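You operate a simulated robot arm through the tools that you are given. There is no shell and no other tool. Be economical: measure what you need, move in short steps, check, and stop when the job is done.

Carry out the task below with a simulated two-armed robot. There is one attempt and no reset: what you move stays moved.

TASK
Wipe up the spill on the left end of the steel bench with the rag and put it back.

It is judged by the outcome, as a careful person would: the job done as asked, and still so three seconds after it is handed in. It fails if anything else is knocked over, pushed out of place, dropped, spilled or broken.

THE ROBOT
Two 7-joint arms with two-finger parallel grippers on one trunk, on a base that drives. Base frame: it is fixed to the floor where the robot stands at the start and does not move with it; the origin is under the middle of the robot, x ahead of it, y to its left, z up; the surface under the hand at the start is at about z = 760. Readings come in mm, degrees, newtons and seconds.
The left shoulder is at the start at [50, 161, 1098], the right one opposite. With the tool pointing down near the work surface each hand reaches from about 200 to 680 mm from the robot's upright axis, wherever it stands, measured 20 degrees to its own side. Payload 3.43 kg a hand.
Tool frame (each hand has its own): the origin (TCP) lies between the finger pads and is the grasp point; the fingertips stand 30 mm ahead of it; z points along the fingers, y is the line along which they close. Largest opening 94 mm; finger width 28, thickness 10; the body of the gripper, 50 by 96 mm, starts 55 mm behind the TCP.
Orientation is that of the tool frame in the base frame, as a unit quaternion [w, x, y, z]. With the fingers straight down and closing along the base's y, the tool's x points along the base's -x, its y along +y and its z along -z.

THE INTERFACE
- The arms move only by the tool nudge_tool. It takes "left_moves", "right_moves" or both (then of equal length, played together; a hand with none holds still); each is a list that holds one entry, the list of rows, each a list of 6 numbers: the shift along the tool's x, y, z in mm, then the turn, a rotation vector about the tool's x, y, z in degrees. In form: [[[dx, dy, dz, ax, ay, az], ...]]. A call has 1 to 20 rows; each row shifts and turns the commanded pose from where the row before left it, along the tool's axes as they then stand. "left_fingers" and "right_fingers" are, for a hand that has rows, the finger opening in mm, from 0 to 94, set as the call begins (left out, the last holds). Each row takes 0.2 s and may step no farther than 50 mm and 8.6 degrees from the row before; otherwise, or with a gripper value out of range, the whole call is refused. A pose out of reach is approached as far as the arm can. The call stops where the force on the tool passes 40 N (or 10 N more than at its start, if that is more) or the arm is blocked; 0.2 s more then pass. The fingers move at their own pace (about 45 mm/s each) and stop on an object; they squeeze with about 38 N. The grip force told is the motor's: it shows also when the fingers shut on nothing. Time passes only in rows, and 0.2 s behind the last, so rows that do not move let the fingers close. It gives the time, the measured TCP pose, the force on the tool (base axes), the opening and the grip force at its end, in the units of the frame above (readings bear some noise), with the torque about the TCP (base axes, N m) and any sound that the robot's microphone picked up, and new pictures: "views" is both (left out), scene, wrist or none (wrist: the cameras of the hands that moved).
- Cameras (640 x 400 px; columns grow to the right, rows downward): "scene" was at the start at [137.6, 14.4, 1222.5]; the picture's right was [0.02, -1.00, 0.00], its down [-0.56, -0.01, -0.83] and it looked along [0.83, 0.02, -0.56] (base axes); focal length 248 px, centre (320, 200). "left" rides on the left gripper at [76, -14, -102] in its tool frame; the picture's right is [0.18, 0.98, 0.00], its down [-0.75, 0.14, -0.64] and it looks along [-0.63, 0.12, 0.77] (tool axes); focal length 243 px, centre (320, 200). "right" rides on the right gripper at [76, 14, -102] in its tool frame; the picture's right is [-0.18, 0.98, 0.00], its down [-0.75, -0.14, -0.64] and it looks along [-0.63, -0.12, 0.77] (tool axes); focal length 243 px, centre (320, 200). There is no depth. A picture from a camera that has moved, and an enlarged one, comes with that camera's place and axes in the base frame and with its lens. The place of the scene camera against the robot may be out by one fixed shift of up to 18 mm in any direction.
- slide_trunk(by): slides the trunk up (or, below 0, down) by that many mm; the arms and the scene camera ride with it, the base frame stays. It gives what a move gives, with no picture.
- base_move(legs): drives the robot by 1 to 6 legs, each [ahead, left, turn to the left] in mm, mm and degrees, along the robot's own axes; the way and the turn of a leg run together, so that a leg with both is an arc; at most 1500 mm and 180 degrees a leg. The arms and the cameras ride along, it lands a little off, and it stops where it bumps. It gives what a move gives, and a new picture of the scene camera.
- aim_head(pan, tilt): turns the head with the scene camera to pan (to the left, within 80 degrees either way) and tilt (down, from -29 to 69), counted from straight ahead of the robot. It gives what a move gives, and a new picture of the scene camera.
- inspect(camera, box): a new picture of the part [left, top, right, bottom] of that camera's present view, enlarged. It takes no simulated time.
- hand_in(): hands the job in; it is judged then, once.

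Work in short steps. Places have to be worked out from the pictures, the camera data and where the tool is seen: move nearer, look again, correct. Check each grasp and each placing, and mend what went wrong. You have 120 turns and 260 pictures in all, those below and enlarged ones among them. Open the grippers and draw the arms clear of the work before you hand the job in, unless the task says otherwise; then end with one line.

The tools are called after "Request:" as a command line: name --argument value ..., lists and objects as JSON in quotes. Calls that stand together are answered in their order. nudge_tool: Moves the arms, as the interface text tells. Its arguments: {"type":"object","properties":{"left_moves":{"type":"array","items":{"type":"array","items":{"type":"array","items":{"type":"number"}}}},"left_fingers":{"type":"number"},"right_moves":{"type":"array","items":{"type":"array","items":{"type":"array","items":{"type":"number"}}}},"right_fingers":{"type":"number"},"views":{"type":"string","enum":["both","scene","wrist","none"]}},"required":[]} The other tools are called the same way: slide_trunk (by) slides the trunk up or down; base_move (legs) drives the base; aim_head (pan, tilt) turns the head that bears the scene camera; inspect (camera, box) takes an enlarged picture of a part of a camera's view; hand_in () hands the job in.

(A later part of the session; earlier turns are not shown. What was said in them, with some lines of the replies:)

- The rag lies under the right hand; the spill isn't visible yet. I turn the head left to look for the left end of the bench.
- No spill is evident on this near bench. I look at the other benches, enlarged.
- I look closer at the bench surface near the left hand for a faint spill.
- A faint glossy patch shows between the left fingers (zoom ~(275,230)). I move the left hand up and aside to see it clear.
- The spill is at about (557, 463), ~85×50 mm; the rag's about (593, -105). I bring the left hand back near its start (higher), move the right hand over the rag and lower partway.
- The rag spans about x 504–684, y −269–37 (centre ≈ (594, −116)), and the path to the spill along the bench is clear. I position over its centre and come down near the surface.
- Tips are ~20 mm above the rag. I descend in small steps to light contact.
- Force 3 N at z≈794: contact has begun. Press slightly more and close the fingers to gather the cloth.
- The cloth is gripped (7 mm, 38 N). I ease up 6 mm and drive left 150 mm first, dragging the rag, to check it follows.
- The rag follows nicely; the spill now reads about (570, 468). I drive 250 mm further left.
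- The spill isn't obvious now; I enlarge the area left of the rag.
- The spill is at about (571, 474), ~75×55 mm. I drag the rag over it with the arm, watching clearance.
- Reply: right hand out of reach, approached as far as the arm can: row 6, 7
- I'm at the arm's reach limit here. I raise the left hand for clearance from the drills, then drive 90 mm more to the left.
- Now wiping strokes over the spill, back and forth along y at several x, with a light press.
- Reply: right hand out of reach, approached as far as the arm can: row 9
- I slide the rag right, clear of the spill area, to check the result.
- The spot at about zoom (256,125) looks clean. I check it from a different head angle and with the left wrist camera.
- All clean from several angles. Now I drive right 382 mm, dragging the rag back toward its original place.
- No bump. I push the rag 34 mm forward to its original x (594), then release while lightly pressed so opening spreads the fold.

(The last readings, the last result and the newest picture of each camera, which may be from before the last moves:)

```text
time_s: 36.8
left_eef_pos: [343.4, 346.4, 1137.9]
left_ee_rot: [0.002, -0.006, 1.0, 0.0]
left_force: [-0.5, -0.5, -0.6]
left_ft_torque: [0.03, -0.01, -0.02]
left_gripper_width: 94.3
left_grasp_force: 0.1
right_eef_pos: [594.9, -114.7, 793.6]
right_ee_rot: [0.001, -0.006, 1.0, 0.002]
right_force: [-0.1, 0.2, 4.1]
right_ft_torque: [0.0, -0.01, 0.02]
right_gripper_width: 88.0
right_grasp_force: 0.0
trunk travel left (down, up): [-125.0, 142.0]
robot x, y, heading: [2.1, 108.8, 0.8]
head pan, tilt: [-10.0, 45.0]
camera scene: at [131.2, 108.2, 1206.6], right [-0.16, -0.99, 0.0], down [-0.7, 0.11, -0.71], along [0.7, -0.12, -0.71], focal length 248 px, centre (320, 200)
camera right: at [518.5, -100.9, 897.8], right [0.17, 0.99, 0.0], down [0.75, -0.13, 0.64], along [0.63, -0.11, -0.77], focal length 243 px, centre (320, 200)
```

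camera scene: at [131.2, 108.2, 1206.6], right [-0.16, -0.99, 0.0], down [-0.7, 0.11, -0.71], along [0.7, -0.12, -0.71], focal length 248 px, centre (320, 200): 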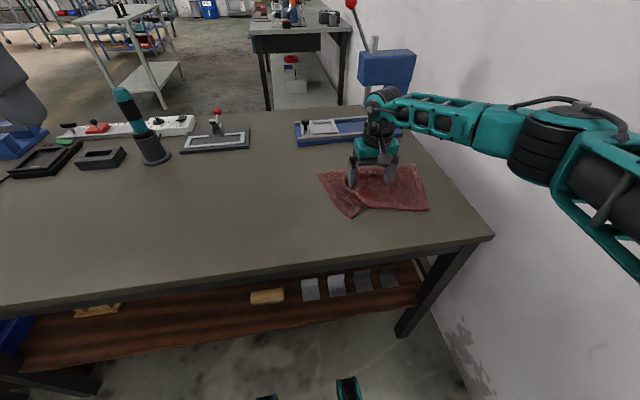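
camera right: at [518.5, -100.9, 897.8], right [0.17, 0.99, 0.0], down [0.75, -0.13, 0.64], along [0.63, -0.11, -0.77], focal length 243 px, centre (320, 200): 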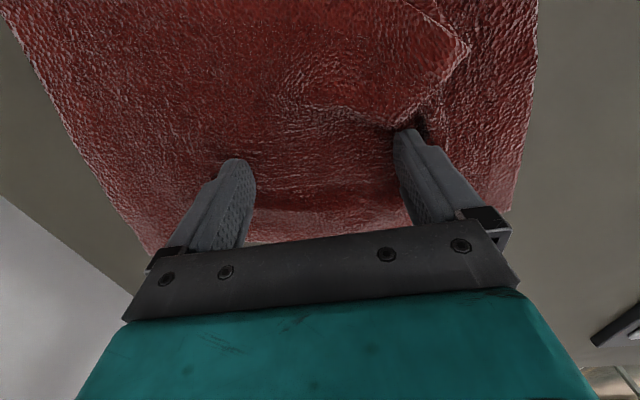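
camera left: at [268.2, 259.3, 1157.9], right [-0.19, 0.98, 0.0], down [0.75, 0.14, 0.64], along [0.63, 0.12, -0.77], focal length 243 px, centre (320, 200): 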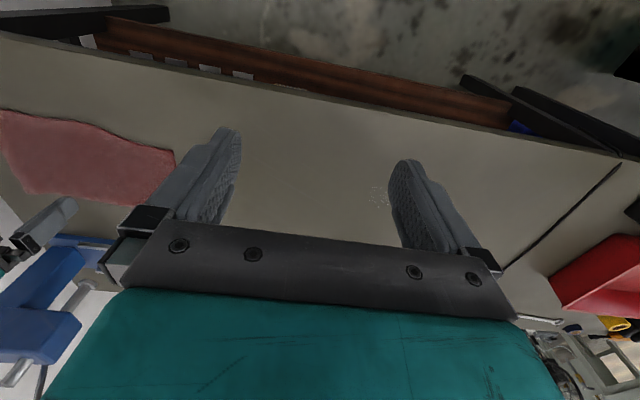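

Released and spread out. I lift straight up and retract, then view the rag.

Request:
nudge_tool --right_moves '[[[0, 0, -10, 0, 0, 0], [0, 0, -30, 0, 0, 0], [0, 0, -40, 0, 0, 0], [20, 0, -40, 0, 0, 0], [40, 0, -40, 0, 0, 0], [45, 0, -30, 0, 0, 0], [45, 0, 0, 0, 0, 0], [30, 0, 0, 0, 0, 0]]]'

Request:
inspect --camera "scene" --box '[280, 130, 480, 255]'

```text
refused: row 5 steps farther than a row can; nothing moved
```

```text
3.20 times, centred on (380, 192) of scene
camera zoom: at [131.2, 108.2, 1206.6], right [-0.16, -0.99, 0.0], down [-0.7, 0.11, -0.71], along [0.7, -0.12, -0.71], focal length 793 px, centre (128, 224)
```

zoom: 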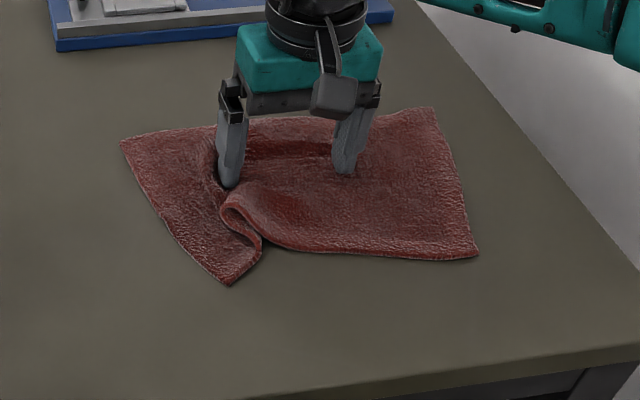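

That was refused (row too long); I lift with smaller steps.

Request:
nudge_tool --right_moves '[[[0, 0, -10, 0, 0, 0], [0, 0, -30, 0, 0, 0], [0, 0, -40, 0, 0, 0], [20, 0, -40, 0, 0, 0], [35, 0, -20, 0, 0, 0], [40, 0, 0, 0, 0, 0], [45, 0, 0, 0, 0, 0], [20, 0, 0, 0, 0, 0]]]'

Request:
inspect --camera "right" --box '[160, 60, 480, 260]'

```text
time_s: 38.6
left_eef_pos: [343.2, 346.2, 1138.0]
left_ee_rot: [0.0, -0.007, 1.0, 0.0]
left_force: [0.0, -0.4, 0.3]
left_ft_torque: [0.02, -0.04, -0.01]
left_gripper_width: 93.7
left_grasp_force: 0.2
right_eef_pos: [434.1, -120.9, 934.4]
right_ee_rot: [0.001, -0.005, 1.0, 0.0]
right_force: [0.1, 0.4, 0.0]
right_ft_torque: [0.0, 0.02, 0.0]
right_gripper_width: 90.0
right_grasp_force: 0.0
trunk travel left (down, up): [-125.0, 142.0]
robot x, y, heading: [3.0, 109.9, 1.0]
head pan, tilt: [-10.0, 45.0]
camera scene: at [131.4, 108.1, 1206.6], right [-0.16, -0.99, 0.0], down [-0.7, 0.12, -0.71], along [0.7, -0.11, -0.71], focal length 248 px, centre (320, 200)
camera right: at [357.8, -106.4, 1037.6], right [0.17, 0.98, 0.0], down [0.75, -0.13, 0.64], along [0.63, -0.11, -0.77], focal length 243 px, centre (320, 200)
```

scene: 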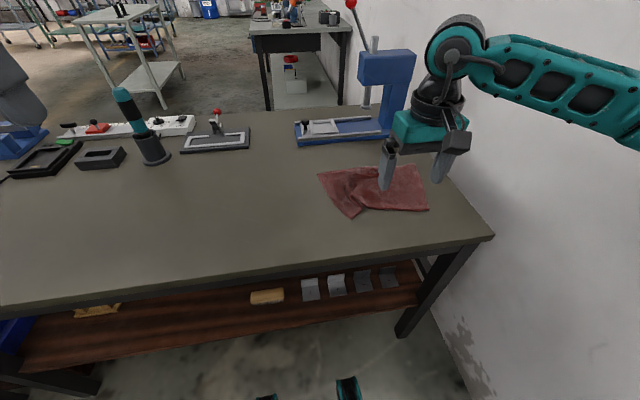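
right: 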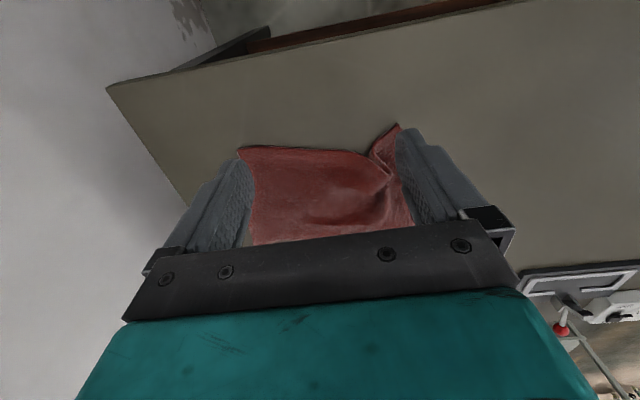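

```text
2.00 times, centred on (320, 160) of right
camera zoom: at [357.8, -106.4, 1037.6], right [0.17, 0.98, 0.0], down [0.75, -0.13, 0.64], along [0.63, -0.11, -0.77], focal length 485 px, centre (320, 280)
```

zoom: 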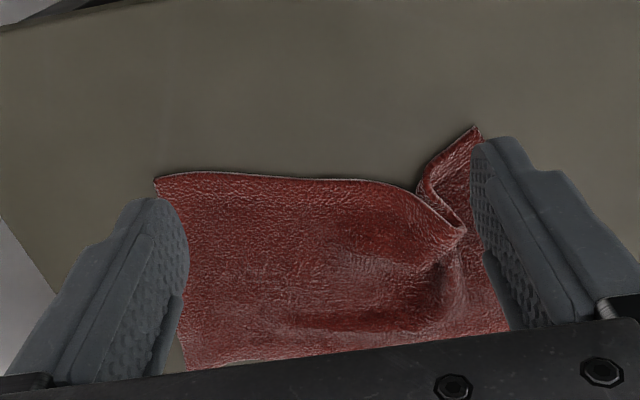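

The rag is back at about y −250–33, x 505–685, matching its original place. One last check of the wiped area with both free cameras.

Request:
inspect --camera "left" --box '[200, 60, 520, 260]'

Request:
aim_head --pan 25 --tilt 45

Request:
inspect --camera "scene" --box '[180, 100, 500, 300]'

```text
2.00 times, centred on (360, 160) of left
camera zoom: at [267.9, 331.5, 1238.5], right [-0.2, 0.98, 0.0], down [0.75, 0.15, 0.64], along [0.63, 0.13, -0.77], focal length 485 px, centre (240, 280)
```

zoom: 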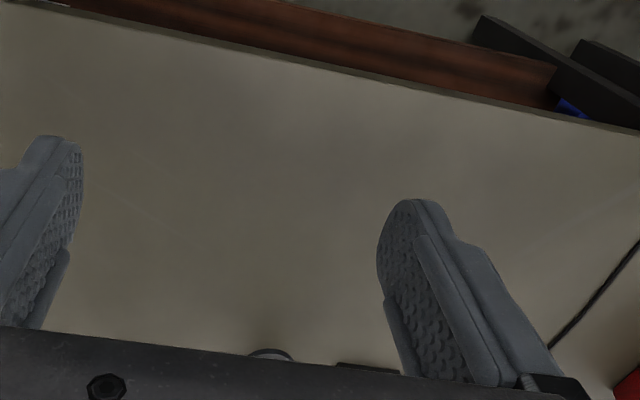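

```text
time_s: 39.6
left_eef_pos: [343.0, 346.0, 1137.0]
left_ee_rot: [0.0, -0.006, 1.0, 0.0]
left_force: [0.5, -0.6, 0.3]
left_ft_torque: [0.0, 0.02, 0.0]
left_gripper_width: 94.0
left_grasp_force: 0.0
right_eef_pos: [434.5, -120.7, 933.3]
right_ee_rot: [0.0, -0.006, 1.0, 0.001]
right_force: [-0.2, 0.2, 0.7]
right_ft_torque: [-0.01, -0.01, 0.01]
right_gripper_width: 89.8
right_grasp_force: 0.0
trunk travel left (down, up): [-125.0, 142.0]
robot x, y, heading: [2.3, 110.6, 0.7]
head pan, tilt: [25.0, 45.0]
camera scene: at [124.6, 156.4, 1206.6], right [0.43, -0.9, 0.0], down [-0.64, -0.31, -0.71], along [0.64, 0.31, -0.71], focal length 248 px, centre (320, 200)
```

scene: 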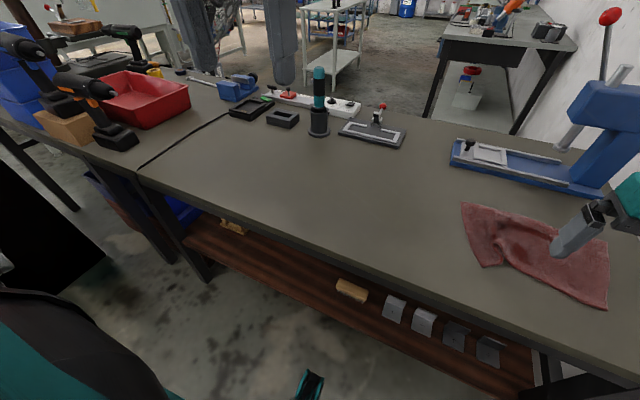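

```text
2.00 times, centred on (340, 200) of scene
camera zoom: at [124.6, 156.4, 1206.6], right [0.43, -0.9, 0.0], down [-0.64, -0.31, -0.71], along [0.64, 0.31, -0.71], focal length 496 px, centre (280, 200)
```

zoom: 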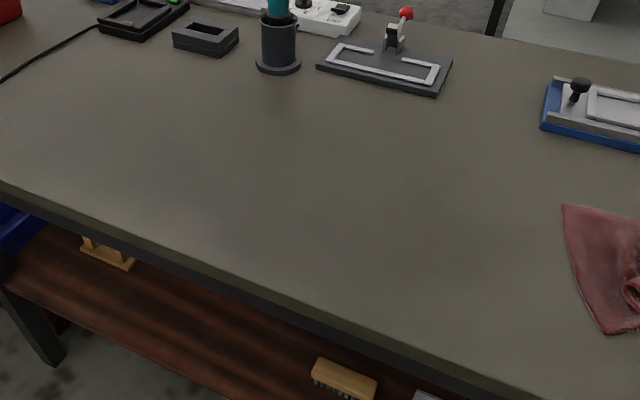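

The spill is gone. A faint diagonal line near (570, 290) deserves a closer look.

Request:
inspect --camera "scene" --box '[320, 160, 440, 235]'

Request:
inspect --camera "left" --box '[230, 120, 350, 195]'

```text
5.33 times, centred on (380, 198) of scene
camera zoom: at [124.6, 156.4, 1206.6], right [0.43, -0.9, 0.0], down [-0.64, -0.31, -0.71], along [0.64, 0.31, -0.71], focal length 1322 px, centre (0, 213)
```

zoom: 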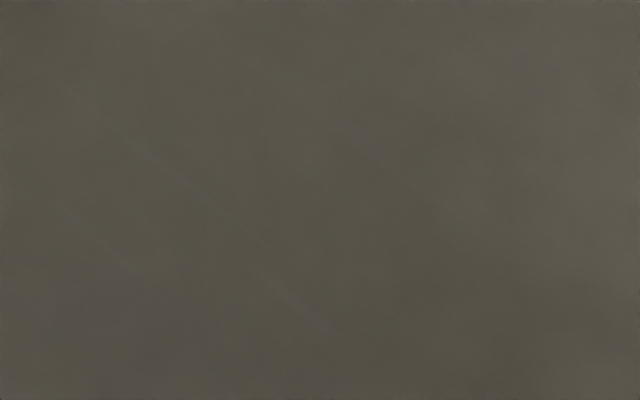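

```text
5.33 times, centred on (290, 158) of left
camera zoom: at [268.0, 331.5, 1238.5], right [-0.2, 0.98, 0.0], down [0.75, 0.15, 0.64], along [0.63, 0.13, -0.77], focal length 1294 px, centre (480, 427)
```

zoom: 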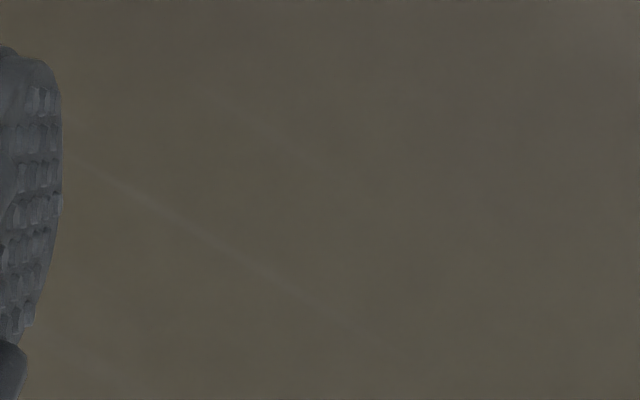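

That is only a faint scratch in the bench surface, not along any path I dragged. The grippers are open, the arms are clear, and I hand in.

Request:
hand_in

```text
The job is handed in.
```

I wiped up the spill on the left end of the bench and put the rag back in its original place, though it has a small fold in its left corner. In the last pictures the wiped area looked clean and nothing else on the bench looked moved.
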